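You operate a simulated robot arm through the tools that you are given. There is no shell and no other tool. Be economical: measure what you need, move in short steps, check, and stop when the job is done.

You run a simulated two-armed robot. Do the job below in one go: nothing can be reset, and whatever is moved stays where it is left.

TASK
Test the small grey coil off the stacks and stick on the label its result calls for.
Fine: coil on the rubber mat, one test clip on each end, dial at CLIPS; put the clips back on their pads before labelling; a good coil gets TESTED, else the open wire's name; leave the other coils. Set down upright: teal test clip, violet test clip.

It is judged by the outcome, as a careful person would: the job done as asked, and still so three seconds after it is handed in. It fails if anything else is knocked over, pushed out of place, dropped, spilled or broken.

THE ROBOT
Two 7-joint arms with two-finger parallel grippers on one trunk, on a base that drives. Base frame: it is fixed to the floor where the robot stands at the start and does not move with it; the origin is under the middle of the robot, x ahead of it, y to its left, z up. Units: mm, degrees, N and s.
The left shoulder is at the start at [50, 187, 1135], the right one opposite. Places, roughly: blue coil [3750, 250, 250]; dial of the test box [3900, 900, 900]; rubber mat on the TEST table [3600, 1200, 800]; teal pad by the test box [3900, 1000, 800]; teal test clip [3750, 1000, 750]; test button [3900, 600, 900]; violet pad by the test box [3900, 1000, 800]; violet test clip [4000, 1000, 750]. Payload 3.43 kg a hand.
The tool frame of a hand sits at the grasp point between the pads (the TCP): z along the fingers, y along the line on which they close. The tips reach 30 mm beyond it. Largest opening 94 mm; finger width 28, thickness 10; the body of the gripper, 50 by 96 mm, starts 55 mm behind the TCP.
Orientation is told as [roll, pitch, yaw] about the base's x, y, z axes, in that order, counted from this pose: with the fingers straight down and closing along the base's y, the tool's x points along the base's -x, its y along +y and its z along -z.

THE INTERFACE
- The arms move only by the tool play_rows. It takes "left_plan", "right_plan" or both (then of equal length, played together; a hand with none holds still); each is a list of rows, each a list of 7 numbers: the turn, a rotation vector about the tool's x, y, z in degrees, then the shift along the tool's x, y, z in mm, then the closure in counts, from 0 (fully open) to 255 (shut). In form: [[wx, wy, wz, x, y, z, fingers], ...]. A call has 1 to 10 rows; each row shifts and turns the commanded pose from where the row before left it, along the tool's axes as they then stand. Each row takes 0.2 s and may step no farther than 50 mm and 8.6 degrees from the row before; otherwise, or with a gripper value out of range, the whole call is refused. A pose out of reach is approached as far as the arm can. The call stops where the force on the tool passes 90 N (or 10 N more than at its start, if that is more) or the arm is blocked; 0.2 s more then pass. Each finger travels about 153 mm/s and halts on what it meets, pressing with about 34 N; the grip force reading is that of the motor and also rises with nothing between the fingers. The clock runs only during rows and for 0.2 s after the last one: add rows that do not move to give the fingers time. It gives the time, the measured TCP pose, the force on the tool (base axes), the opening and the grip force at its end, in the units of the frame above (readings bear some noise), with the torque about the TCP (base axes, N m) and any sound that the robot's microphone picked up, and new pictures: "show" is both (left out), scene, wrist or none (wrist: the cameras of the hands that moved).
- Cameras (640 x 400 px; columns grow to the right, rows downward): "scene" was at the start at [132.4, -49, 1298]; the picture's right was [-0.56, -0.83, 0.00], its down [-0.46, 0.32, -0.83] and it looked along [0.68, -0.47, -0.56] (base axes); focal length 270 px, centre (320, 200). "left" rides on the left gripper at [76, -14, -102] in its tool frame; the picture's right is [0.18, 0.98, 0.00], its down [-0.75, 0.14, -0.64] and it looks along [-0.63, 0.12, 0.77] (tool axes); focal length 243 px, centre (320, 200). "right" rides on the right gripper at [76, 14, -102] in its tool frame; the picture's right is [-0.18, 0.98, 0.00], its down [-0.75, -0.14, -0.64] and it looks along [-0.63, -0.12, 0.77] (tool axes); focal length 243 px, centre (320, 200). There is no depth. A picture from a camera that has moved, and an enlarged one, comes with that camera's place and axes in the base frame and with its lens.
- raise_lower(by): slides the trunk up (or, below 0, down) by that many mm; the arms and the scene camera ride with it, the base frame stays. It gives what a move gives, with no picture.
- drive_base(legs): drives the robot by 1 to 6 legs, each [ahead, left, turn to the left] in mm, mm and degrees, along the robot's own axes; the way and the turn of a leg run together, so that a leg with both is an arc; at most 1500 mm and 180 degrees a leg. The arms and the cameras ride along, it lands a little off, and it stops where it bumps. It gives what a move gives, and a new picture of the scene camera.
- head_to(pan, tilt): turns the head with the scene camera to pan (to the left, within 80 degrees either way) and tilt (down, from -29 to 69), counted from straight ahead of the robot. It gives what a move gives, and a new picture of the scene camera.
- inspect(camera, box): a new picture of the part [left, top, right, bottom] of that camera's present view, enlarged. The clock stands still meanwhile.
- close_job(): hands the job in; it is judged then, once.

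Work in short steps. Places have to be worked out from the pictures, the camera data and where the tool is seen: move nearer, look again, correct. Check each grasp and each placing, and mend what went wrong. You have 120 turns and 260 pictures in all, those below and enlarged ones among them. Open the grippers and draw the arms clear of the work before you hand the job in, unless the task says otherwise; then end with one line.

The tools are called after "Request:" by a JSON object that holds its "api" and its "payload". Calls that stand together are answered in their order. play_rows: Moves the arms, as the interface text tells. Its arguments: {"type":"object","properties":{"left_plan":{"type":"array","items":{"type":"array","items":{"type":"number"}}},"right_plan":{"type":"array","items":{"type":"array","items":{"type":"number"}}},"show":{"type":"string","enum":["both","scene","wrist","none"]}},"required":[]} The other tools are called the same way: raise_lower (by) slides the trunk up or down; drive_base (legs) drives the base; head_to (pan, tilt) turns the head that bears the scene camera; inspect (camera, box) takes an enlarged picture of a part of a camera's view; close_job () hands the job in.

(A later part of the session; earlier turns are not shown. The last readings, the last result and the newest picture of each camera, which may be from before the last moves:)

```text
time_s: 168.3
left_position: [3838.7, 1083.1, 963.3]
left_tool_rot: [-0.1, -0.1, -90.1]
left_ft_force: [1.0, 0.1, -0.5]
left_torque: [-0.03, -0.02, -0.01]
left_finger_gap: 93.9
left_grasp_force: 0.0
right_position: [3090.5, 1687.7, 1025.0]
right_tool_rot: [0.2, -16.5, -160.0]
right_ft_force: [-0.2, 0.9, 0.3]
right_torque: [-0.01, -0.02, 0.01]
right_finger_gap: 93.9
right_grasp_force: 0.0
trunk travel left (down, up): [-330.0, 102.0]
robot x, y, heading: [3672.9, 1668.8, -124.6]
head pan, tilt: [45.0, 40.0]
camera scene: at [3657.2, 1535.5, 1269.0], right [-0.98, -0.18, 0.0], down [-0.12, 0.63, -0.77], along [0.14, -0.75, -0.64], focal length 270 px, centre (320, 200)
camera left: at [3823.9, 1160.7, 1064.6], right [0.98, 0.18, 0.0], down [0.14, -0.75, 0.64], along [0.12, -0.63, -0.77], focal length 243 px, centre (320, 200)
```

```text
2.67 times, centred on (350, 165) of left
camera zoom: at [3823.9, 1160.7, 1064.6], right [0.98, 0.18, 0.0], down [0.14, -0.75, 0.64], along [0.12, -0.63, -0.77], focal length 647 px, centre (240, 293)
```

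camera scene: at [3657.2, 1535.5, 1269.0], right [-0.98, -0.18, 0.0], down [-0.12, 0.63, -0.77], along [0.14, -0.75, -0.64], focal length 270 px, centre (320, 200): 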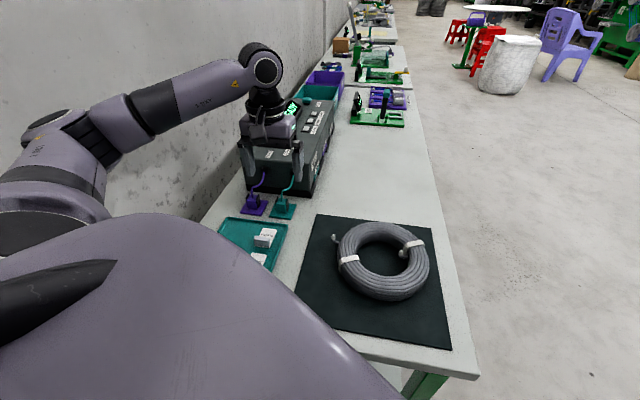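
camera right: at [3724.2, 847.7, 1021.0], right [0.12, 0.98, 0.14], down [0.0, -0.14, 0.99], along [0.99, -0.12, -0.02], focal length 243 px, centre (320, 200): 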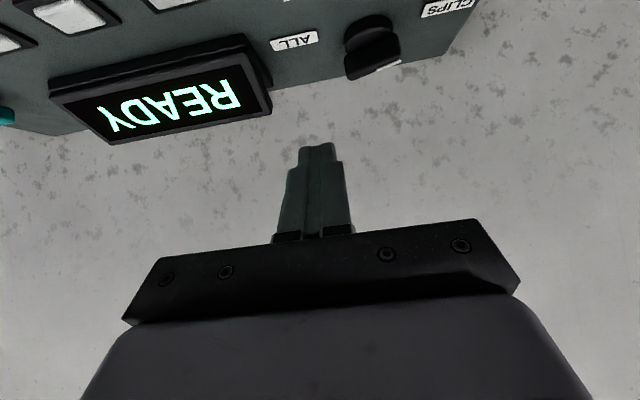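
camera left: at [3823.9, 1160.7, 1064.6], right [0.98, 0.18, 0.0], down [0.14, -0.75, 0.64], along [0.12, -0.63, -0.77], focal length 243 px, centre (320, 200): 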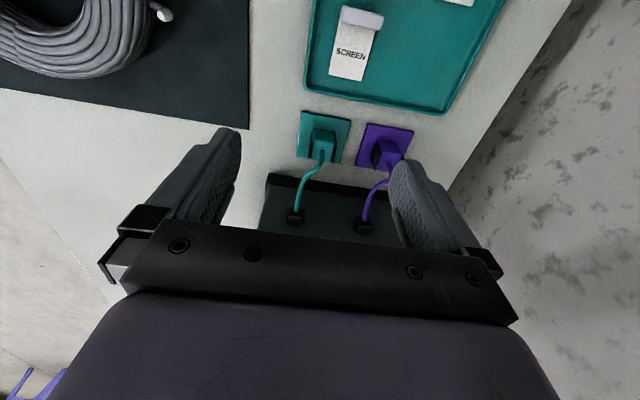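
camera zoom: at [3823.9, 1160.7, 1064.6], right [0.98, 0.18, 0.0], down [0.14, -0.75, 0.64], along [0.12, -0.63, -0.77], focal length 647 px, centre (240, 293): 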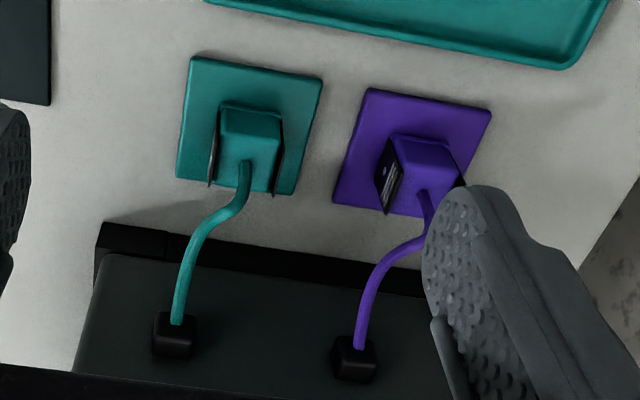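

The teal clip's centre is ≈[3850, 1033], about 30 wide between its black plates, cable leaving toward the box. I align above it with the fingers partly closed (72 mm), then lower.

Request:
{"api": "play_rows", "payload": {"left_plan": [[0, 0, 0, -25, 6, 0, 60], [0, 0, 0, -25, 5, 0, 60], [0, 0, 0, 0, 0, 30, 60], [0, 0, 0, 0, 0, 30, 60], [0, 0, 0, 0, 0, 25, 60], [0, 0, 0, 0, 0, 0, 60]], "show": "both"}}

Request:
{"api": "inspect", "payload": {"camera": "scene", "box": [210, 90, 330, 230]}}

```text
time_s: 169.7
left_position: [3849.6, 1036.7, 876.3]
left_tool_rot: [-0.2, 0.0, -90.1]
left_ft_force: [0.4, -0.7, 0.0]
left_torque: [0.02, 0.02, 0.01]
left_finger_gap: 71.9
left_grasp_force: 0.0
right_position: [3089.9, 1687.3, 1025.1]
right_tool_rot: [0.2, -16.4, -160.0]
right_ft_force: [-1.0, 0.5, 0.1]
right_torque: [-0.02, -0.01, -0.02]
right_finger_gap: 93.9
right_grasp_force: 0.0
trunk travel left (down, up): [-330.0, 102.0]
robot x, y, heading: [3675.6, 1667.1, -124.8]
head pan, tilt: [45.0, 40.0]
camera scene: at [3657.1, 1535.8, 1269.1], right [-0.98, -0.18, 0.0], down [-0.12, 0.63, -0.77], along [0.14, -0.75, -0.64], focal length 270 px, centre (320, 200)
camera left: at [3835.6, 1112.2, 978.5], right [0.98, 0.18, 0.0], down [0.14, -0.75, 0.64], along [0.12, -0.63, -0.77], focal length 243 px, centre (320, 200)
```

scene: 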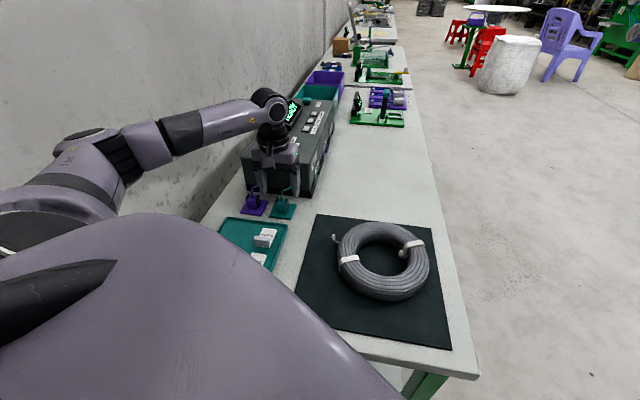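
left: 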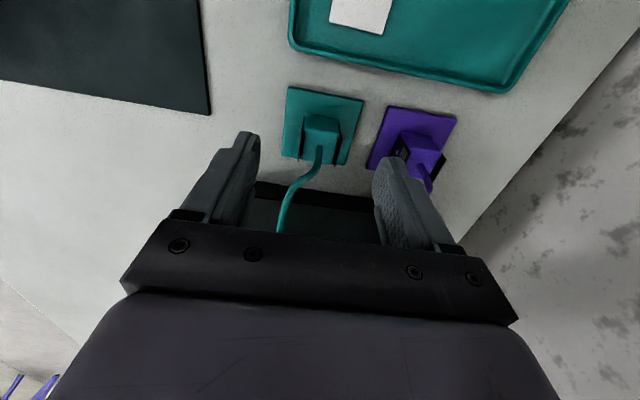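

```text
2.86 times, centred on (270, 160) of scene
camera zoom: at [3657.1, 1535.8, 1269.1], right [-0.98, -0.18, 0.0], down [-0.12, 0.63, -0.77], along [0.14, -0.75, -0.64], focal length 773 px, centre (463, 314)
```

zoom: 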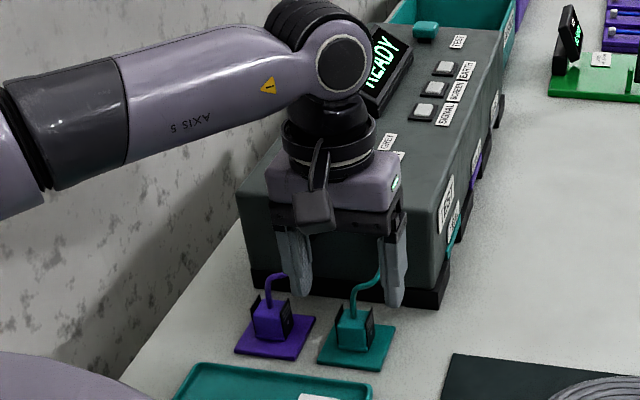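

The clip is centred between the fingers; I move 4 mm more toward −y and lower to z≈822.

Request:
{"api": "play_rows", "payload": {"left_plan": [[0, 0, 0, -4, 0, 0, 60], [0, 0, 0, 0, 0, 20, 60], [0, 0, 0, 0, 0, 20, 60], [0, 0, 0, 0, 0, 13, 60], [0, 0, 0, 0, 0, 0, 60]], "show": "both"}}

Request:
{"api": "inspect", "payload": {"camera": "scene", "box": [210, 90, 330, 230]}}

```text
time_s: 170.9
left_position: [3849.0, 1033.7, 822.7]
left_tool_rot: [0.1, 0.0, -90.1]
left_ft_force: [-0.1, -0.1, -0.3]
left_torque: [-0.01, 0.01, 0.0]
left_finger_gap: 72.0
left_grasp_force: 0.0
right_position: [3090.7, 1687.8, 1025.1]
right_tool_rot: [0.2, -16.5, -160.0]
right_ft_force: [0.1, -0.6, 0.2]
right_torque: [-0.04, 0.01, -0.03]
right_finger_gap: 94.1
right_grasp_force: 0.1
trunk travel left (down, up): [-330.0, 102.0]
robot x, y, heading: [3672.9, 1667.2, -124.5]
head pan, tilt: [45.0, 40.0]
camera scene: at [3657.2, 1535.8, 1269.1], right [-0.98, -0.18, 0.0], down [-0.12, 0.63, -0.77], along [0.14, -0.75, -0.64], focal length 270 px, centre (320, 200)
camera left: at [3834.5, 1110.6, 924.2], right [0.98, 0.18, 0.0], down [0.14, -0.75, 0.64], along [0.12, -0.63, -0.77], focal length 243 px, centre (320, 200)
```

scene: 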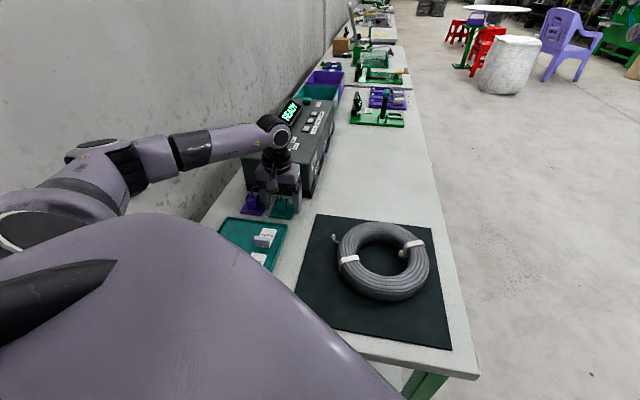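
left: 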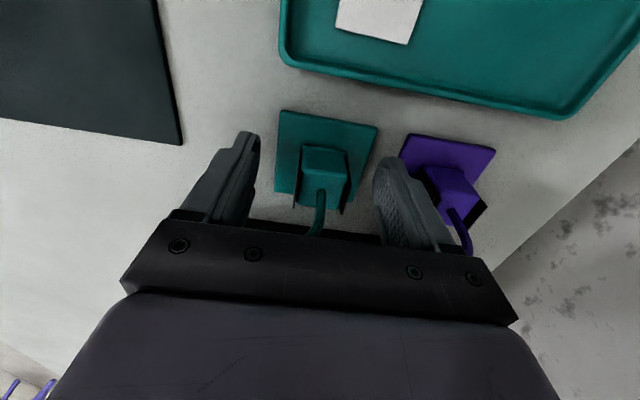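

```text
2.86 times, centred on (270, 160) of scene
camera zoom: at [3657.2, 1535.8, 1269.1], right [-0.98, -0.18, 0.0], down [-0.12, 0.63, -0.77], along [0.14, -0.75, -0.64], focal length 773 px, centre (463, 314)
```

zoom: 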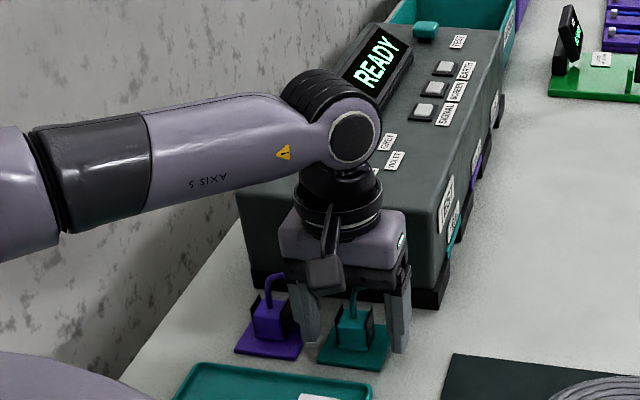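

Aligned. I close the fingers on the teal clip.

Request:
{"api": "play_rows", "payload": {"left_plan": [[0, 0, 0, 0, 0, 0, 140], [0, 0, 0, 0, 0, 0, 255], [0, 0, 0, 0, 0, 0, 255], [0, 0, 0, 0, 0, 0, 255], [0, 0, 0, 0, 0, -8, 255], [0, 0, 0, 0, 0, -12, 255], [0, 0, 0, 0, 0, 0, 255]], "show": "both"}}

Request:
{"api": "inspect", "payload": {"camera": "scene", "box": [210, 90, 330, 230]}}

```text
time_s: 172.5
left_position: [3848.7, 1032.8, 841.7]
left_tool_rot: [-0.2, 0.0, -90.1]
left_ft_force: [-0.1, 0.3, -0.9]
left_torque: [0.03, 0.03, -0.01]
left_finger_gap: 25.5
left_grasp_force: 34.4
right_position: [3089.8, 1687.0, 1024.7]
right_tool_rot: [0.2, -16.5, -160.0]
right_ft_force: [0.5, -1.3, 0.0]
right_torque: [-0.03, 0.05, -0.01]
right_finger_gap: 94.2
right_grasp_force: 0.0
trunk travel left (down, up): [-330.0, 102.0]
robot x, y, heading: [3673.0, 1663.7, -124.6]
head pan, tilt: [45.0, 40.0]
camera scene: at [3657.2, 1535.7, 1269.1], right [-0.98, -0.18, 0.0], down [-0.12, 0.63, -0.77], along [0.14, -0.75, -0.64], focal length 270 px, centre (320, 200)
camera left: at [3834.5, 1109.6, 944.7], right [0.98, 0.18, 0.0], down [0.14, -0.75, 0.64], along [0.12, -0.63, -0.77], focal length 243 px, centre (320, 200)
```

scene: 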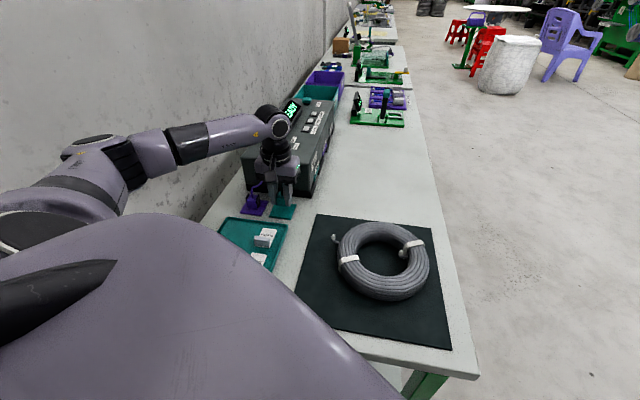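
left: 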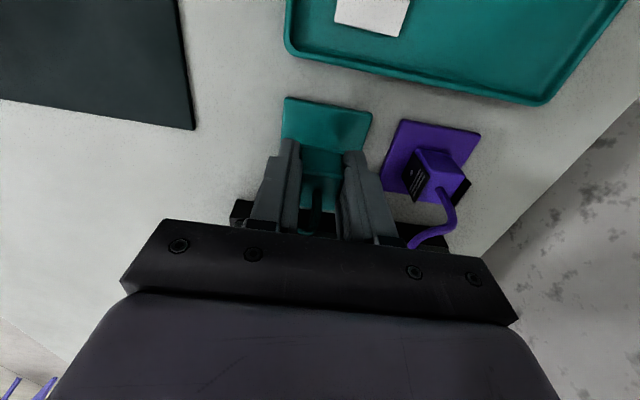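

```text
2.86 times, centred on (270, 160) of scene
camera zoom: at [3657.2, 1535.7, 1269.1], right [-0.98, -0.18, 0.0], down [-0.12, 0.63, -0.77], along [0.14, -0.75, -0.64], focal length 773 px, centre (463, 314)
```

zoom: 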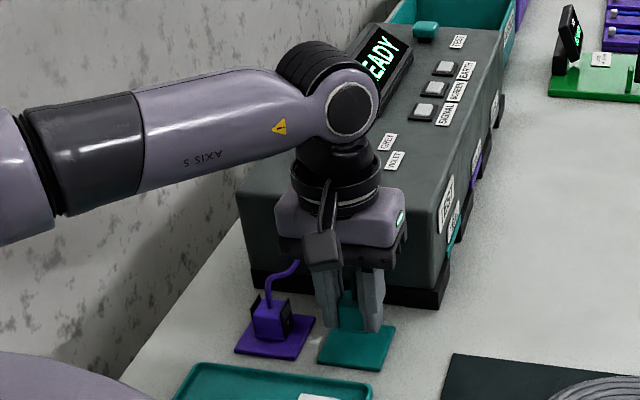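

The teal clip is lifted (gap 25.5, upright). I locate the coil's wire ends with a zoom.

Request:
{"api": "inspect", "payload": {"camera": "scene", "box": [310, 210, 450, 310]}}

```text
4.00 times, centred on (380, 260) of scene
camera zoom: at [3657.2, 1535.7, 1269.1], right [-0.98, -0.18, 0.0], down [-0.12, 0.63, -0.77], along [0.14, -0.75, -0.64], focal length 1082 px, centre (80, -40)
```

zoom: 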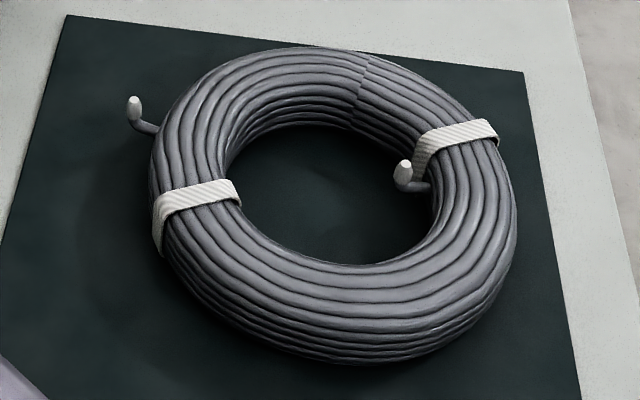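

Triangulated wire tips: outer end A ≈[3703, 1126, 818], inner end B ≈[3556, 1146, 818]. Teal goes to B and violet to A so the cables don't cross. At both ends the fingers fit best closing along y, so I lift and test turning the tool to yaw ≈0.

Request:
{"api": "play_rows", "payload": {"left_plan": [[0, 0, 0, 0, 0, -40, 255], [0, 0, 0, 0, 0, -40, 255], [0, 0, -8.5, 15, -15, 0, 255], [0, 0, -8.5, 0, 0, 0, 255], [0, 0, -8.5, 0, 0, 0, 255], [0, 0, -8.5, 0, 0, 0, 255], [0, 0, -8.5, 0, 0, 0, 255], [0, 0, -8.5, 0, 0, 0, 255]], "show": "both"}}

```text
time_s: 174.3
left_position: [3835.2, 1049.0, 922.1]
left_tool_rot: [0.1, 0.1, -38.9]
left_ft_force: [-0.2, -0.9, 0.7]
left_torque: [0.0, 0.02, 0.0]
left_finger_gap: 25.6
left_grasp_force: 33.7
right_position: [3090.6, 1687.5, 1024.4]
right_tool_rot: [0.2, -16.5, -160.0]
right_ft_force: [-0.7, -0.2, 0.6]
right_torque: [0.02, 0.01, 0.0]
right_finger_gap: 93.9
right_grasp_force: 0.1
trunk travel left (down, up): [-330.0, 102.0]
robot x, y, heading: [3675.5, 1669.9, -124.8]
head pan, tilt: [45.0, 40.0]
camera scene: at [3657.2, 1535.8, 1269.1], right [-0.98, -0.18, 0.0], down [-0.12, 0.63, -0.77], along [0.14, -0.75, -0.64], focal length 270 px, centre (320, 200)
camera left: at [3766.7, 1085.4, 1025.2], right [0.47, 0.88, 0.0], down [0.68, -0.36, 0.64], along [0.56, -0.3, -0.77], focal length 243 px, centre (320, 200)
```

scene: 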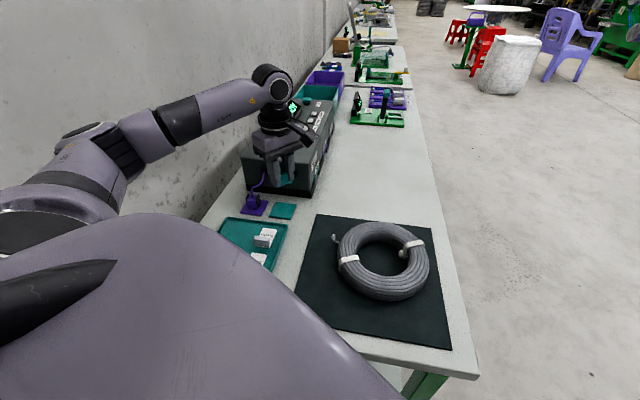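
left: 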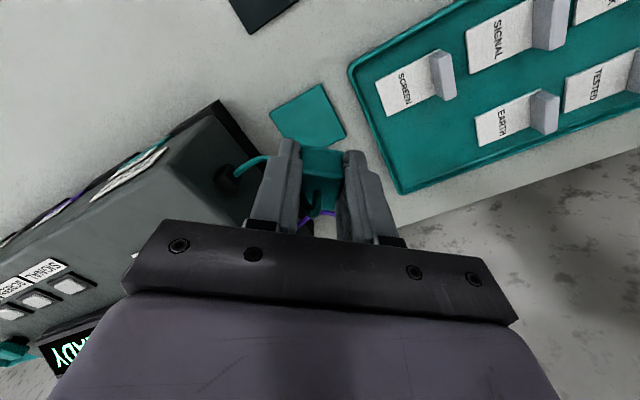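

Rotation works. I finish the turn to yaw 0 and carry the clip above end B.

Request:
{"api": "play_rows", "payload": {"left_plan": [[0, 0, -7.8, 0, 0, 0, 255], [0, 0, -7.8, 0, 0, 0, 255], [0, 0, -7.8, 0, 0, 0, 255], [0, 0, -7.8, 0, 0, 0, 255], [0, 0, -7.7, 0, 0, 0, 255], [0, 0, 0, 46, 16, 0, 255], [0, 0, 0, 46, 16, 0, 255], [0, 0, 0, 46, 16, 0, 255], [0, 0, 0, 46, 16, 0, 255], [0, 0, 0, 46, 16, 0, 255]], "show": "none"}}

Request:
{"api": "play_rows", "payload": {"left_plan": [[0, 0, 0, 46, 16, 0, 255], [0, 0, 0, 0, 0, 20, 255], [0, 0, 0, 0, 0, 0, 255]], "show": "both"}}

Request:
{"api": "inspect", "payload": {"camera": "scene", "box": [310, 160, 470, 310]}}

```text
time_s: 176.5
left_position: [3604.6, 1133.8, 925.2]
left_tool_rot: [0.0, 0.0, -0.1]
left_ft_force: [0.4, -0.2, -0.4]
left_torque: [0.0, -0.03, 0.01]
left_finger_gap: 26.0
left_grasp_force: 33.9
right_position: [3089.7, 1687.2, 1024.7]
right_tool_rot: [0.2, -16.4, -160.0]
right_ft_force: [-0.4, 0.4, 0.4]
right_torque: [0.01, 0.01, 0.0]
right_finger_gap: 94.3
right_grasp_force: 0.1
trunk travel left (down, up): [-330.0, 102.0]
robot x, y, heading: [3671.3, 1668.8, -124.6]
head pan, tilt: [45.0, 40.0]
```

```text
time_s: 177.3
left_position: [3559.3, 1149.4, 906.2]
left_tool_rot: [0.0, 0.2, -0.3]
left_ft_force: [0.8, -0.1, 0.0]
left_torque: [0.0, -0.02, -0.03]
left_finger_gap: 25.6
left_grasp_force: 34.3
right_position: [3090.2, 1687.7, 1025.2]
right_tool_rot: [0.3, -16.5, -160.0]
right_ft_force: [-0.7, -0.1, 0.7]
right_torque: [0.03, 0.01, 0.02]
right_finger_gap: 93.7
right_grasp_force: 0.0
trunk travel left (down, up): [-330.0, 102.0]
robot x, y, heading: [3675.1, 1665.6, -124.1]
head pan, tilt: [45.0, 40.0]
camera scene: at [3657.1, 1535.9, 1269.1], right [-0.98, -0.18, 0.0], down [-0.12, 0.63, -0.77], along [0.14, -0.75, -0.64], focal length 270 px, centre (320, 200)
camera left: at [3484.4, 1135.8, 1009.1], right [-0.18, 0.98, 0.0], down [0.76, 0.14, 0.64], along [0.63, 0.12, -0.77], focal length 243 px, centre (320, 200)
```

scene: 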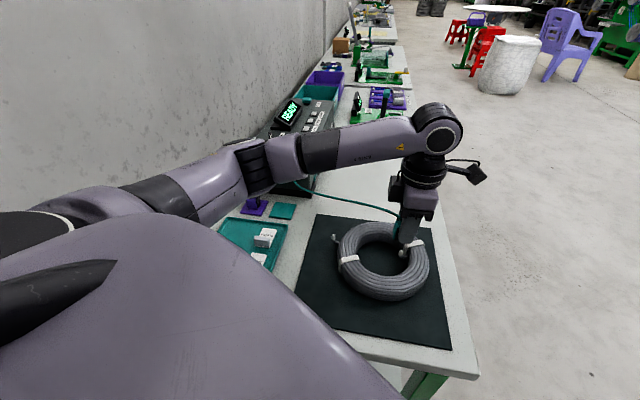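
left: 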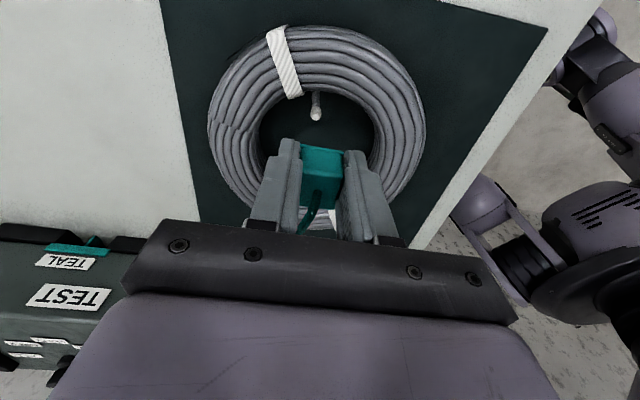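

```text
2.67 times, centred on (390, 235) of scene
camera zoom: at [3657.1, 1535.9, 1269.1], right [-0.98, -0.18, 0.0], down [-0.12, 0.63, -0.77], along [0.14, -0.75, -0.64], focal length 722 px, centre (133, 107)
```

zoom: 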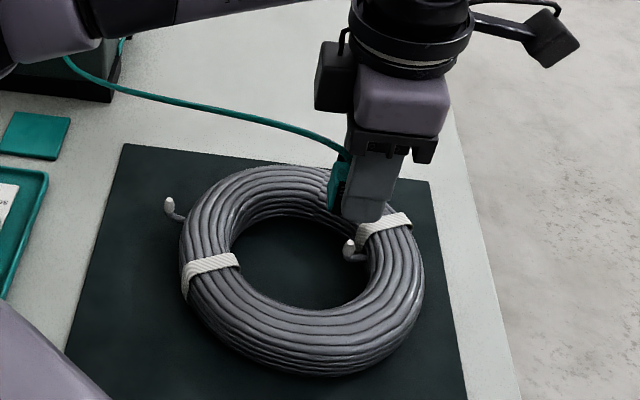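

The tip is seen just off the TCP's axis, and I correct by about (−4.5, −4) mm. Then I lower until the clip's bottom nears the tip (TCP ≈ 857).

Request:
{"api": "play_rows", "payload": {"left_plan": [[0, 0, 0, 4.5, -4, 0, 255], [0, 0, 0, 0, 0, 20, 255], [0, 0, 0, 0, 0, 15, 255], [0, 0, 0, 0, 0, 8, 255], [0, 0, 0, 0, 0, 0, 255]], "show": "both"}}

Request:
{"api": "inspect", "payload": {"camera": "scene", "box": [340, 190, 440, 270]}}

```text
time_s: 178.5
left_position: [3552.9, 1143.3, 864.0]
left_tool_rot: [-0.1, 0.1, -0.3]
left_ft_force: [-0.5, -0.3, -0.8]
left_torque: [-0.02, -0.03, -0.01]
left_finger_gap: 25.7
left_grasp_force: 34.1
right_position: [3090.1, 1688.7, 1025.3]
right_tool_rot: [0.2, -16.5, -160.0]
right_ft_force: [-0.4, -0.2, -1.5]
right_torque: [0.02, 0.02, -0.05]
right_finger_gap: 94.2
right_grasp_force: 0.1
trunk travel left (down, up): [-330.0, 102.0]
robot x, y, heading: [3672.1, 1662.3, -124.5]
head pan, tilt: [45.0, 40.0]
camera scene: at [3657.2, 1535.8, 1269.1], right [-0.98, -0.18, 0.0], down [-0.12, 0.63, -0.77], along [0.14, -0.75, -0.64], focal length 270 px, centre (320, 200)
camera left: at [3477.7, 1129.4, 964.9], right [-0.18, 0.98, 0.0], down [0.75, 0.14, 0.64], along [0.63, 0.12, -0.77], focal length 243 px, centre (320, 200)
```

scene: 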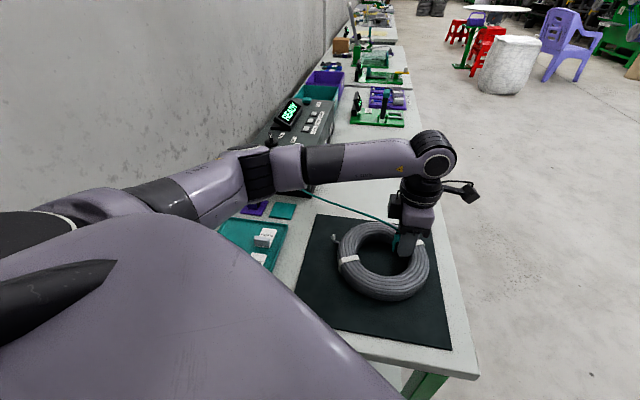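
left: 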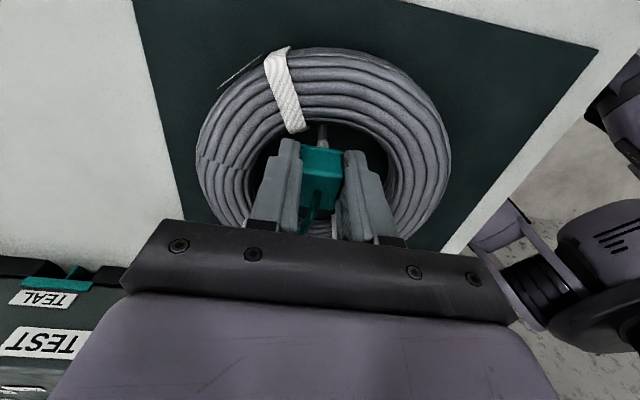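

```text
5.00 times, centred on (390, 230) of scene
camera zoom: at [3657.2, 1535.8, 1269.1], right [-0.98, -0.18, 0.0], down [-0.12, 0.63, -0.77], along [0.14, -0.75, -0.64], focal length 1353 px, centre (-30, 50)
```

zoom: 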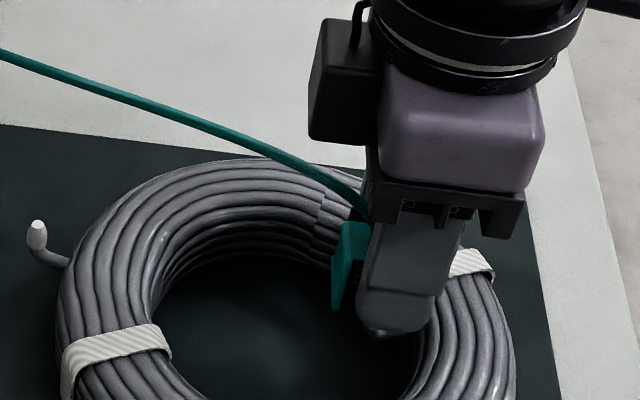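

The zoom shows the clip sits about 8 mm toward +x of the finger centre. I shift the hand −8.5 in x and +2 in y so the clip's middle is over the tip, then recheck.

Request:
{"api": "play_rows", "payload": {"left_plan": [[0, 0, 0, 8.5, 2, 0, 255], [0, 0, 0, 0, 0, 0, 255]], "show": "wrist"}}

Request:
{"api": "inspect", "payload": {"camera": "scene", "box": [370, 200, 430, 250]}}

Request:
{"api": "inspect", "payload": {"camera": "left", "box": [260, 90, 380, 230]}}

```text
time_s: 179.1
left_position: [3544.6, 1144.9, 861.7]
left_tool_rot: [0.0, 0.0, -0.3]
left_ft_force: [1.0, 0.3, -0.2]
left_torque: [0.02, 0.0, -0.02]
left_finger_gap: 25.8
left_grasp_force: 34.0
right_position: [3090.9, 1687.6, 1024.6]
right_tool_rot: [0.2, -16.6, -160.0]
right_ft_force: [-0.1, -1.1, 0.1]
right_torque: [0.02, 0.0, -0.01]
right_finger_gap: 93.9
right_grasp_force: 0.1
trunk travel left (down, up): [-330.0, 102.0]
robot x, y, heading: [3672.0, 1664.9, -124.5]
head pan, tilt: [45.0, 40.0]
camera left: at [3468.9, 1129.9, 964.1], right [-0.18, 0.98, 0.0], down [0.76, 0.14, 0.64], along [0.63, 0.12, -0.77], focal length 243 px, centre (320, 200)
```

left: 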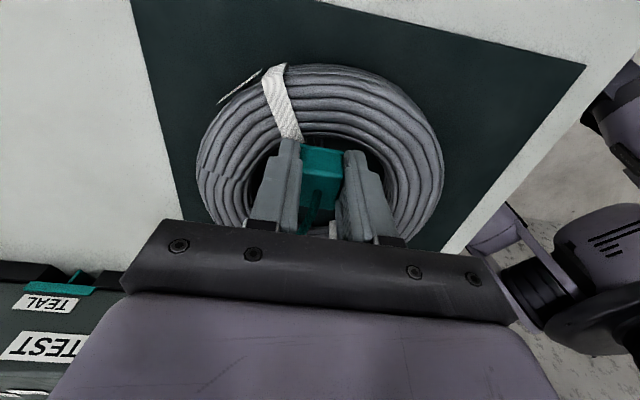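

```text
8.00 times, centred on (400, 225) of scene
camera zoom: at [3657.2, 1535.7, 1269.1], right [-0.98, -0.18, 0.0], down [-0.12, 0.63, -0.77], along [0.14, -0.75, -0.64], focal length 2164 px, centre (-320, 0)
```

zoom: 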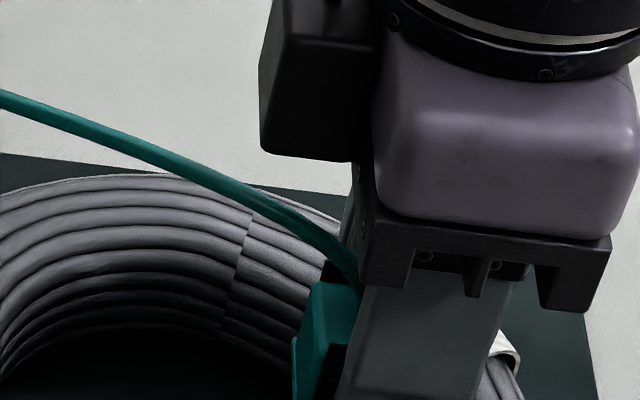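

```text
2.86 times, centred on (320, 160) of left
camera zoom: at [3468.9, 1129.9, 964.1], right [-0.18, 0.98, 0.0], down [0.76, 0.14, 0.64], along [0.63, 0.12, -0.77], focal length 693 px, centre (320, 314)
```

zoom: 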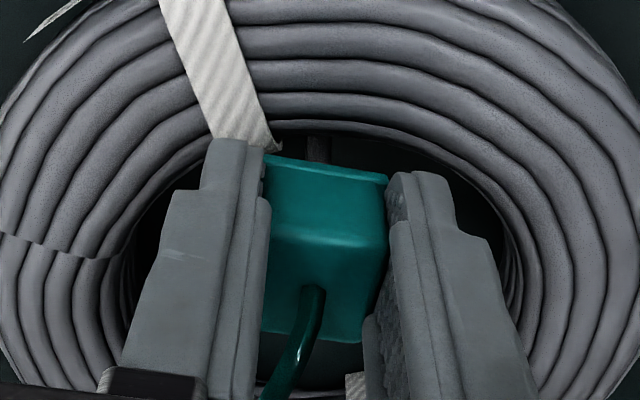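

The clip's centre (about +8 in x from TCP) is now within ~2 mm of the tip. I lower it slowly over the tip.

Request:
{"api": "play_rows", "payload": {"left_plan": [[0, 0, 0, -1, 0.5, 4, 255], [0, 0, 0, 0, 0, 4, 255], [0, 0, 0, 0, 0, 3, 255], [0, 0, 0, 0, 0, 0, 255]], "show": "wrist"}}

Request:
{"api": "inspect", "payload": {"camera": "scene", "box": [340, 190, 440, 270]}}

```text
time_s: 180.1
left_position: [3545.5, 1143.4, 854.0]
left_tool_rot: [-0.2, 0.4, -0.2]
left_ft_force: [4.0, 1.7, 25.6]
left_torque: [0.56, 0.16, -0.21]
left_finger_gap: 26.0
left_grasp_force: 34.6
right_position: [3092.2, 1689.6, 1026.3]
right_tool_rot: [0.4, -16.6, -160.0]
right_ft_force: [0.1, 0.1, 0.5]
right_torque: [-0.01, 0.01, 0.0]
right_finger_gap: 94.2
right_grasp_force: 0.1
trunk travel left (down, up): [-330.0, 102.0]
robot x, y, heading: [3673.0, 1664.6, -124.6]
head pan, tilt: [45.0, 40.0]
camera left: at [3471.3, 1131.4, 956.7], right [-0.18, 0.98, 0.0], down [0.76, 0.14, 0.64], along [0.63, 0.11, -0.77], focal length 243 px, centre (320, 200)
```

left: 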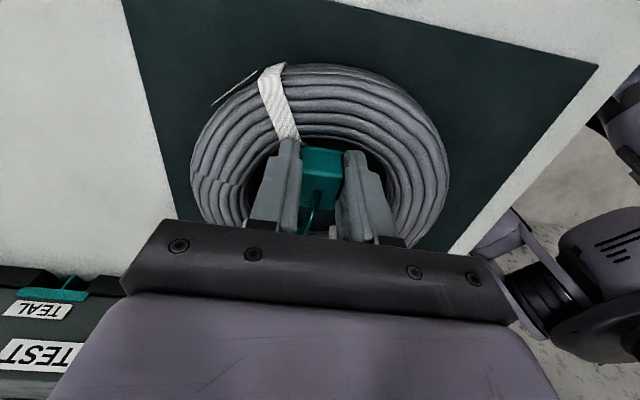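

```text
5.00 times, centred on (390, 230) of scene
camera zoom: at [3658.2, 1538.0, 1269.7], right [-0.98, -0.18, 0.0], down [-0.12, 0.63, -0.77], along [0.14, -0.75, -0.64], focal length 1353 px, centre (-30, 50)
```

zoom: 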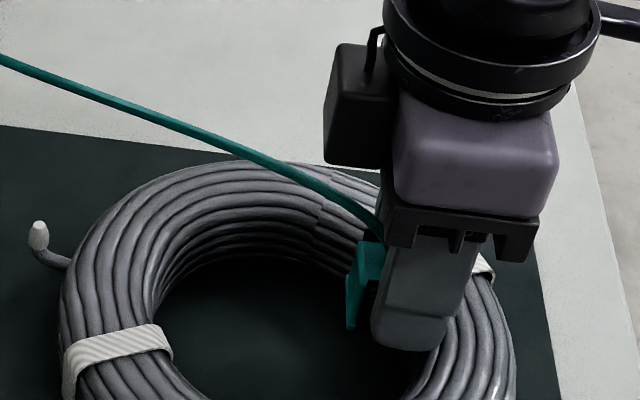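

At 25 N the torque shows the finger touching the ring's inner edge, because I gripped the clip low and 8 mm off-centre. Rather than force it, I go back to the pad to regrip higher and centred: lift, return, rotate.

Request:
{"api": "play_rows", "payload": {"left_plan": [[0, 0, 0, 0, 0, -35, 255], [0, 0, 0, 0, 0, -35, 255], [0, 0, 0, -43.4, -15.7, 0, 255], [0, 0, 0, -43.4, -15.7, 0, 255], [0, 0, 0, -43.4, -15.7, 0, 255], [0, 0, 0, -43.4, -15.7, 0, 255], [0, 0, 0, -43.4, -15.7, 0, 255], [0, 0, 0, -43.4, -15.7, 0, 255], [0, 0, 0, -38, -10, 0, 255]], "show": "none"}}

Request:
{"api": "play_rows", "payload": {"left_plan": [[0, 0, 8.5, 0, 0, 0, 255], [0, 0, 8.5, 0, 0, 0, 255], [0, 0, 8.5, 0, 0, 0, 255], [0, 0, 8.5, 0, 0, 0, 255], [0, 0, 8.5, 0, 0, 0, 255], [0, 0, 8.5, 0, 0, 0, 255], [0, 0, 8.5, 0, 0, 0, 255], [0, 0, 8.5, 0, 0, 0, 255], [0, 0, 8.5, 0, 0, 0, 255], [0, 0, 8.5, 0, 0, 0, 255]], "show": "both"}}

```text
time_s: 182.1
left_position: [3848.1, 1039.6, 919.7]
left_tool_rot: [0.0, 0.1, -0.3]
left_ft_force: [-0.1, 0.6, 0.2]
left_torque: [0.0, -0.01, -0.03]
left_finger_gap: 25.7
left_grasp_force: 34.1
right_position: [3090.6, 1687.8, 1025.7]
right_tool_rot: [0.1, -16.4, -160.0]
right_ft_force: [0.0, -0.2, -0.1]
right_torque: [-0.02, 0.03, -0.01]
right_finger_gap: 94.0
right_grasp_force: 0.2
trunk travel left (down, up): [-330.0, 102.0]
robot x, y, heading: [3672.7, 1671.1, -124.6]
head pan, tilt: [45.0, 40.0]
```

```text
time_s: 184.3
left_position: [3845.6, 1038.4, 918.0]
left_tool_rot: [-0.1, 0.0, -85.4]
left_ft_force: [0.7, 0.3, -1.1]
left_torque: [0.01, -0.02, 0.03]
left_finger_gap: 25.4
left_grasp_force: 33.9
right_position: [3089.6, 1687.8, 1025.2]
right_tool_rot: [0.1, -16.5, -160.0]
right_ft_force: [-0.6, 0.5, -0.6]
right_torque: [0.01, -0.01, -0.03]
right_finger_gap: 93.9
right_grasp_force: 0.1
trunk travel left (down, up): [-330.0, 102.0]
robot x, y, heading: [3670.3, 1663.5, -124.3]
head pan, tilt: [45.0, 40.0]
camera scene: at [3657.2, 1535.8, 1269.1], right [-0.98, -0.18, 0.0], down [-0.12, 0.63, -0.77], along [0.14, -0.75, -0.64], focal length 270 px, centre (320, 200)
camera left: at [3825.8, 1113.7, 1020.6], right [0.96, 0.26, 0.0], down [0.2, -0.74, 0.64], along [0.17, -0.62, -0.77], focal length 243 px, centre (320, 200)
```

scene: 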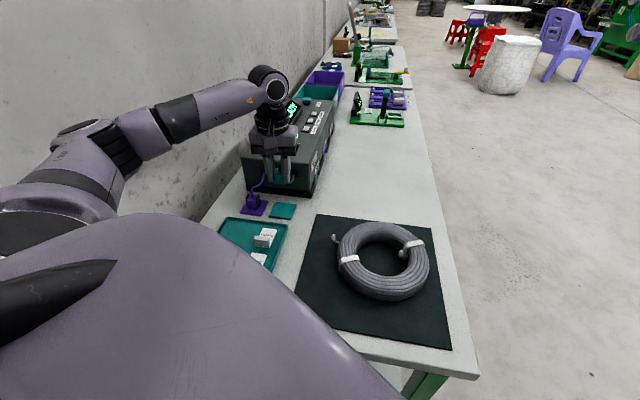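
left: 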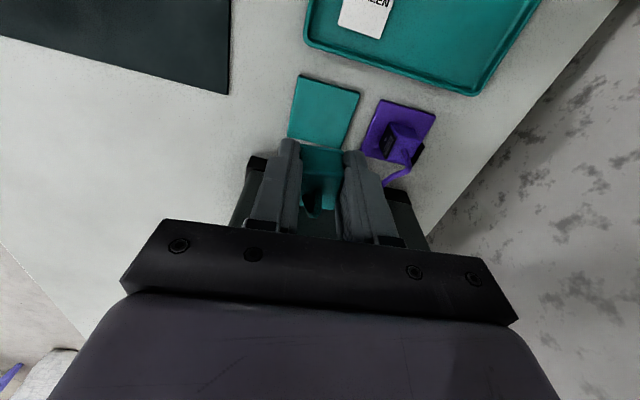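

I finish the alignment over the teal pad and lower to the original grasp height.

Request:
{"api": "play_rows", "payload": {"left_plan": [[0, 0, 4.7, -5.2, 3.8, 0, 255], [0, 0, 0, 0, 0, 30, 255], [0, 0, 0, 0, 0, 30, 255], [0, 0, 0, 0, 0, 25, 255], [0, 0, 0, 0, 0, 7, 255], [0, 0, 0, 0, 0, 3, 255], [0, 0, 0, 0, 0, 0, 255]], "show": "wrist"}}

```text
time_s: 185.9
left_position: [3848.8, 1034.3, 825.1]
left_tool_rot: [-0.1, -0.1, -89.9]
left_ft_force: [0.4, -0.1, -1.1]
left_torque: [-0.02, 0.0, 0.0]
left_finger_gap: 25.4
left_grasp_force: 33.8
right_position: [3091.1, 1687.5, 1025.1]
right_tool_rot: [0.3, -16.6, -160.1]
right_ft_force: [0.8, -0.2, -0.5]
right_torque: [0.04, -0.03, 0.01]
right_finger_gap: 94.1
right_grasp_force: 0.1
trunk travel left (down, up): [-330.0, 102.0]
robot x, y, heading: [3676.9, 1663.7, -124.3]
head pan, tilt: [45.0, 40.0]
camera left: at [3835.0, 1110.3, 926.4], right [0.98, 0.19, 0.0], down [0.14, -0.75, 0.64], along [0.12, -0.63, -0.77], focal length 243 px, centre (320, 200)
```

left: 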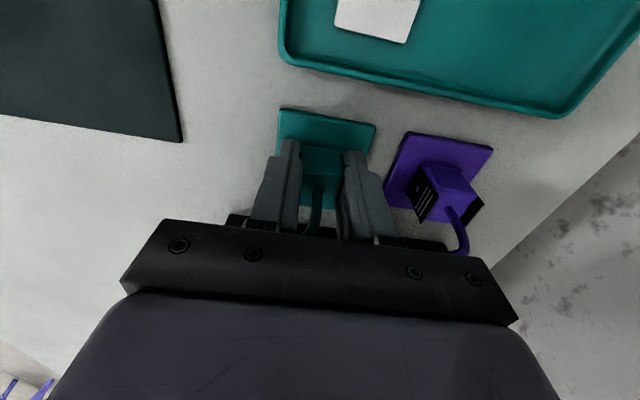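

I lower the last couple of mm, open a little, shift −8 in y and +9 up, and regrip.

Request:
{"api": "play_rows", "payload": {"left_plan": [[0, 0, 0, 0, 0, 2, 255], [0, 0, 0, 0, 0, 1, 255], [0, 0, 0, 0, 0, 0, 120], [0, 0, 0, 0, 0, 0, 120], [0, 0, 0, -4, 0, -5, 120], [0, 0, 0, -4, 0, -5, 120], [0, 0, 0, 0, 0, 0, 255], [0, 0, 0, 0, 0, 0, 255], [0, 0, 0, 0, 0, 0, 255]], "show": "wrist"}}

Request:
{"api": "inspect", "payload": {"camera": "scene", "box": [220, 120, 320, 230]}}

```text
time_s: 187.9
left_position: [3848.7, 1025.3, 831.9]
left_tool_rot: [-0.1, -0.1, -89.9]
left_ft_force: [0.1, -0.5, -0.5]
left_torque: [0.03, 0.03, 0.02]
left_finger_gap: 25.3
left_grasp_force: 34.1
right_position: [3089.7, 1687.0, 1025.9]
right_tool_rot: [0.2, -16.5, -160.1]
right_ft_force: [0.4, -0.1, 0.2]
right_torque: [-0.01, 0.04, -0.01]
right_finger_gap: 93.9
right_grasp_force: 0.0
trunk travel left (down, up): [-330.0, 102.0]
robot x, y, heading: [3673.6, 1670.5, -124.6]
head pan, tilt: [45.0, 40.0]
camera left: at [3834.9, 1102.0, 933.4], right [0.98, 0.19, 0.0], down [0.14, -0.75, 0.64], along [0.12, -0.63, -0.77], focal length 243 px, centre (320, 200)
```

left: 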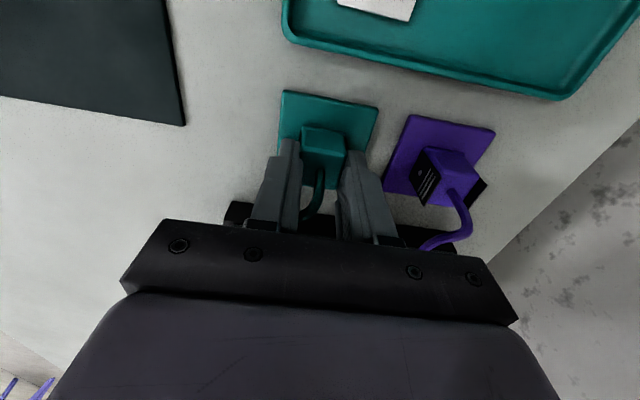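

```text
3.64 times, centred on (270, 175) of scene
camera zoom: at [3657.2, 1535.8, 1269.1], right [-0.98, -0.18, 0.0], down [-0.12, 0.63, -0.77], along [0.14, -0.75, -0.64], focal length 984 px, centre (502, 291)
```

zoom: 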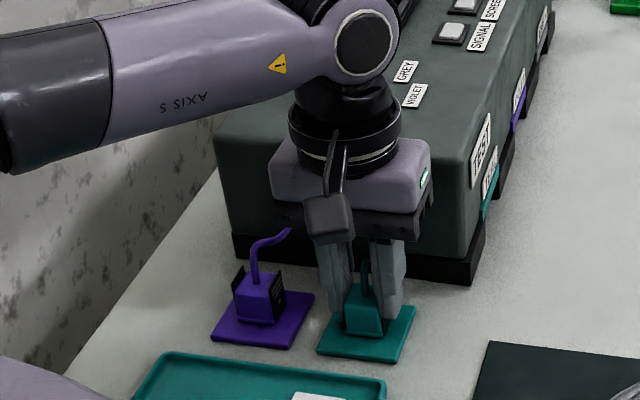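

Now the clip is centred in the grip and held about 9 mm higher. I lift, rotate back to yaw 0 and carry it over end B.

Request:
{"api": "play_rows", "payload": {"left_plan": [[0, 0, 0, 0, 0, -45, 255], [0, 0, 0, 0, 0, -45, 255], [0, 0, -8.5, 10, -5, 0, 255], [0, 0, -8.5, 0, 0, 0, 255], [0, 0, -8.5, 0, 0, 0, 255], [0, 0, -8.5, 0, 0, 0, 255], [0, 0, -8.5, 0, 0, 0, 255], [0, 0, -8.5, 0, 0, 0, 255], [0, 0, -8.5, 0, 0, 0, 255], [0, 0, -8.5, 0, 0, 0, 255]], "show": "none"}}

Request:
{"api": "play_rows", "payload": {"left_plan": [[0, 0, -8.5, 0, 0, 0, 255], [0, 0, -8.5, 0, 0, 0, 255], [0, 0, -4.9, 0, 0, 0, 255], [0, 0, 0, 46, 18, 0, 255], [0, 0, 0, 46, 18, 0, 255], [0, 0, 0, 46, 18, 0, 255], [0, 0, 0, 46, 18, 0, 255], [0, 0, 0, 46, 18, 0, 255], [0, 0, 0, 46, 18, 0, 255]], "show": "wrist"}}

```text
time_s: 190.1
left_position: [3844.5, 1035.7, 922.4]
left_tool_rot: [0.0, 0.0, -21.8]
left_ft_force: [-0.1, 0.0, 0.5]
left_torque: [0.01, -0.02, 0.01]
left_finger_gap: 25.3
left_grasp_force: 34.0
right_position: [3090.3, 1687.9, 1024.3]
right_tool_rot: [0.2, -16.5, -160.1]
right_ft_force: [0.2, 0.5, -0.7]
right_torque: [0.02, -0.03, 0.02]
right_finger_gap: 94.1
right_grasp_force: 0.1
trunk travel left (down, up): [-330.0, 102.0]
robot x, y, heading: [3671.6, 1668.8, -124.4]
head pan, tilt: [45.0, 40.0]
```

```text
time_s: 192.1
left_position: [3566.5, 1143.3, 921.2]
left_tool_rot: [0.0, 0.0, -0.1]
left_ft_force: [-1.2, 0.2, -0.5]
left_torque: [-0.01, 0.0, 0.01]
left_finger_gap: 25.3
left_grasp_force: 33.7
right_position: [3089.5, 1687.4, 1024.5]
right_tool_rot: [0.2, -16.4, -159.9]
right_ft_force: [-0.1, -0.7, -0.3]
right_torque: [-0.02, 0.0, -0.01]
right_finger_gap: 93.9
right_grasp_force: 0.1
trunk travel left (down, up): [-330.0, 102.0]
robot x, y, heading: [3676.4, 1667.7, -124.5]
head pan, tilt: [45.0, 40.0]
camera left: at [3490.2, 1128.7, 1022.7], right [-0.18, 0.98, 0.0], down [0.75, 0.14, 0.64], along [0.63, 0.12, -0.77], focal length 243 px, centre (320, 200)
```

left: 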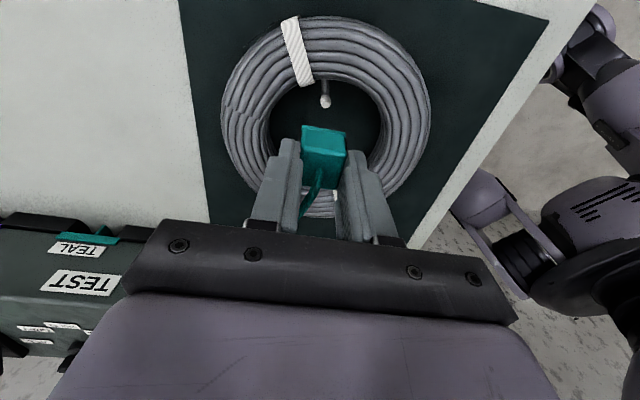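

The tip fix repeats at (3554, 1145.5). I align and lower, stopping when the force rises.

Request:
{"api": "play_rows", "payload": {"left_plan": [[0, 0, 0, 11, 2, 0, 255], [0, 0, 0, 0, 0, 20, 255], [0, 0, 0, 0, 0, 18, 255], [0, 0, 0, 0, 0, 8, 255], [0, 0, 0, 0, 0, 0, 255]], "show": "wrist"}}

Request:
{"api": "inspect", "payload": {"camera": "scene", "box": [340, 190, 440, 270]}}

```text
time_s: 193.3
left_position: [3556.5, 1144.4, 874.7]
left_tool_rot: [0.0, 0.1, 0.1]
left_ft_force: [0.3, 1.0, -0.2]
left_torque: [0.0, -0.07, 0.0]
left_finger_gap: 25.5
left_grasp_force: 34.1
right_position: [3090.8, 1687.4, 1025.1]
right_tool_rot: [0.2, -16.4, -160.0]
right_ft_force: [-0.2, 0.0, -0.5]
right_torque: [0.0, 0.02, 0.01]
right_finger_gap: 94.1
right_grasp_force: 0.0
trunk travel left (down, up): [-330.0, 102.0]
robot x, y, heading: [3673.2, 1665.4, -124.6]
head pan, tilt: [45.0, 40.0]
camera left: at [3481.3, 1130.5, 976.3], right [-0.18, 0.98, 0.0], down [0.75, 0.14, 0.64], along [0.63, 0.12, -0.77], focal length 243 px, centre (320, 200)
```

left: 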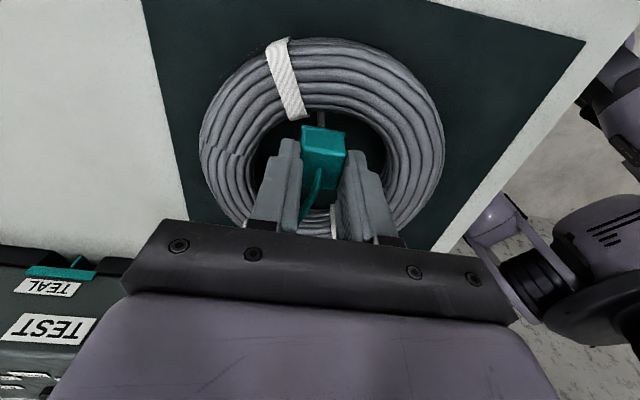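

```text
5.00 times, centred on (390, 230) of scene
camera zoom: at [3657.2, 1535.8, 1269.1], right [-0.98, -0.18, 0.0], down [-0.12, 0.63, -0.77], along [0.14, -0.75, -0.64], focal length 1353 px, centre (-30, 50)
```

zoom: 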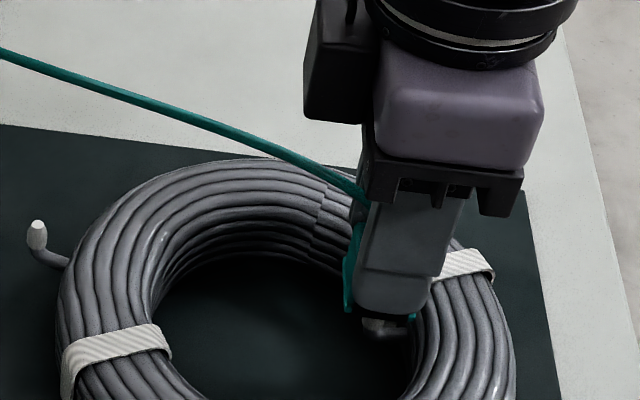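

The clip is centred right above the tip. I lower it in small steps.

Request:
{"api": "play_rows", "payload": {"left_plan": [[0, 0, 0, 0, 0, 4, 255], [0, 0, 0, 0, 0, 4, 255], [0, 0, 0, 0, 0, 3, 255], [0, 0, 0, 0, 0, 0, 255]], "show": "none"}}

Request:
{"api": "inspect", "payload": {"camera": "scene", "box": [340, 190, 440, 270]}}

```text
time_s: 194.3
left_position: [3556.1, 1145.3, 863.6]
left_tool_rot: [0.0, 0.2, 0.0]
left_ft_force: [0.2, 0.5, -0.7]
left_torque: [-0.01, 0.0, -0.03]
left_finger_gap: 25.3
left_grasp_force: 34.3
right_position: [3090.0, 1688.0, 1024.6]
right_tool_rot: [0.1, -16.5, -159.9]
right_ft_force: [1.1, 0.7, -0.1]
right_torque: [-0.01, 0.02, 0.01]
right_finger_gap: 94.1
right_grasp_force: 0.1
trunk travel left (down, up): [-330.0, 102.0]
robot x, y, heading: [3679.0, 1664.9, -124.4]
head pan, tilt: [45.0, 40.0]
```

```text
5.00 times, centred on (390, 230) of scene
camera zoom: at [3657.1, 1535.8, 1269.1], right [-0.98, -0.18, 0.0], down [-0.12, 0.63, -0.77], along [0.14, -0.75, -0.64], focal length 1353 px, centre (-30, 50)
```

zoom: 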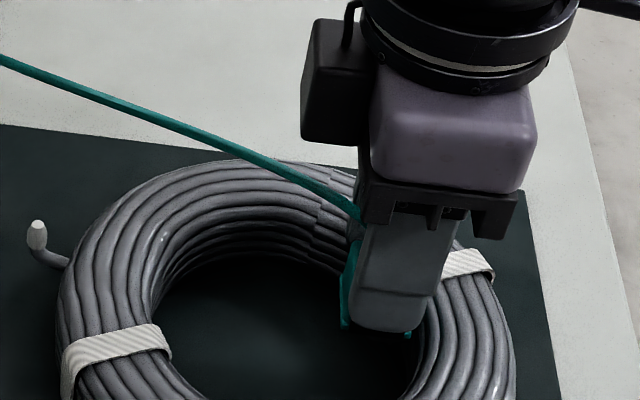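

No force yet and the tip is entering the clip. I continue down gently.

Request:
{"api": "play_rows", "payload": {"left_plan": [[0, 0, 0, 0, 0, 4, 255], [0, 0, 0, 0, 0, 4, 255], [0, 0, 0, 0, 0, 0, 255]], "show": "wrist"}}

Request:
{"api": "inspect", "payload": {"camera": "scene", "box": [260, 90, 440, 270]}}

```text
time_s: 195.1
left_position: [3556.3, 1145.7, 855.5]
left_tool_rot: [0.0, 0.2, 0.0]
left_ft_force: [0.8, 1.2, 1.8]
left_torque: [0.01, -0.01, 0.03]
left_finger_gap: 25.2
left_grasp_force: 34.1
right_position: [3091.3, 1689.4, 1024.8]
right_tool_rot: [0.3, -16.5, -160.1]
right_ft_force: [0.4, 0.2, -0.8]
right_torque: [-0.01, 0.0, 0.0]
right_finger_gap: 94.2
right_grasp_force: 0.1
trunk travel left (down, up): [-330.0, 102.0]
robot x, y, heading: [3673.8, 1668.1, -124.6]
head pan, tilt: [45.0, 40.0]
camera left: at [3480.8, 1131.0, 958.3], right [-0.18, 0.98, 0.0], down [0.75, 0.14, 0.64], along [0.63, 0.12, -0.77], focal length 243 px, centre (320, 200)
```

left: 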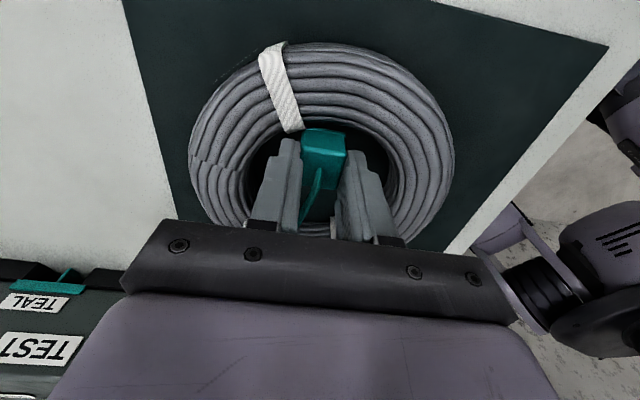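

```text
2.22 times, centred on (350, 180) of scene
camera zoom: at [3657.2, 1536.0, 1269.1], right [-0.98, -0.18, 0.0], down [-0.12, 0.63, -0.77], along [0.14, -0.75, -0.64], focal length 601 px, centre (253, 244)
```

zoom: 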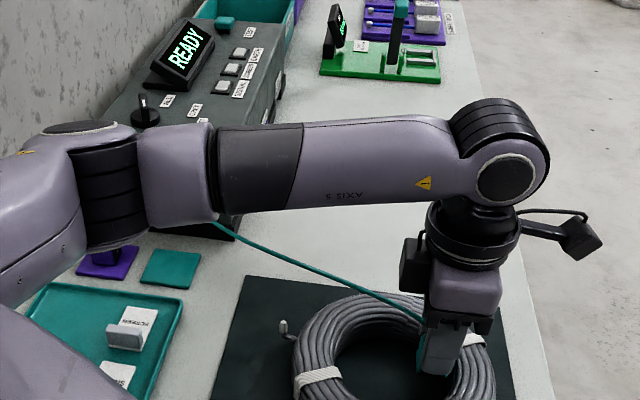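

Request:
{"api": "play_rows", "payload": {"left_plan": [[0, 0, 0, 0, 0, 3, 255], [0, 0, 0, 0, 0, 3, 255], [0, 0, 0, 0, 0, 0, 255]], "show": "none"}}

```text
time_s: 195.9
left_position: [3557.0, 1145.0, 853.3]
left_tool_rot: [-0.3, 0.4, 0.0]
left_ft_force: [2.2, -3.0, 26.9]
left_torque: [-0.09, -0.02, 0.08]
left_finger_gap: 25.4
left_grasp_force: 34.4
right_position: [3091.3, 1688.6, 1025.9]
right_tool_rot: [0.3, -16.5, -159.9]
right_ft_force: [0.7, 0.2, -0.3]
right_torque: [-0.01, -0.03, -0.01]
right_finger_gap: 94.0
right_grasp_force: 0.1
trunk travel left (down, up): [-330.0, 102.0]
robot x, y, heading: [3671.1, 1667.8, -124.7]
head pan, tilt: [45.0, 40.0]
```

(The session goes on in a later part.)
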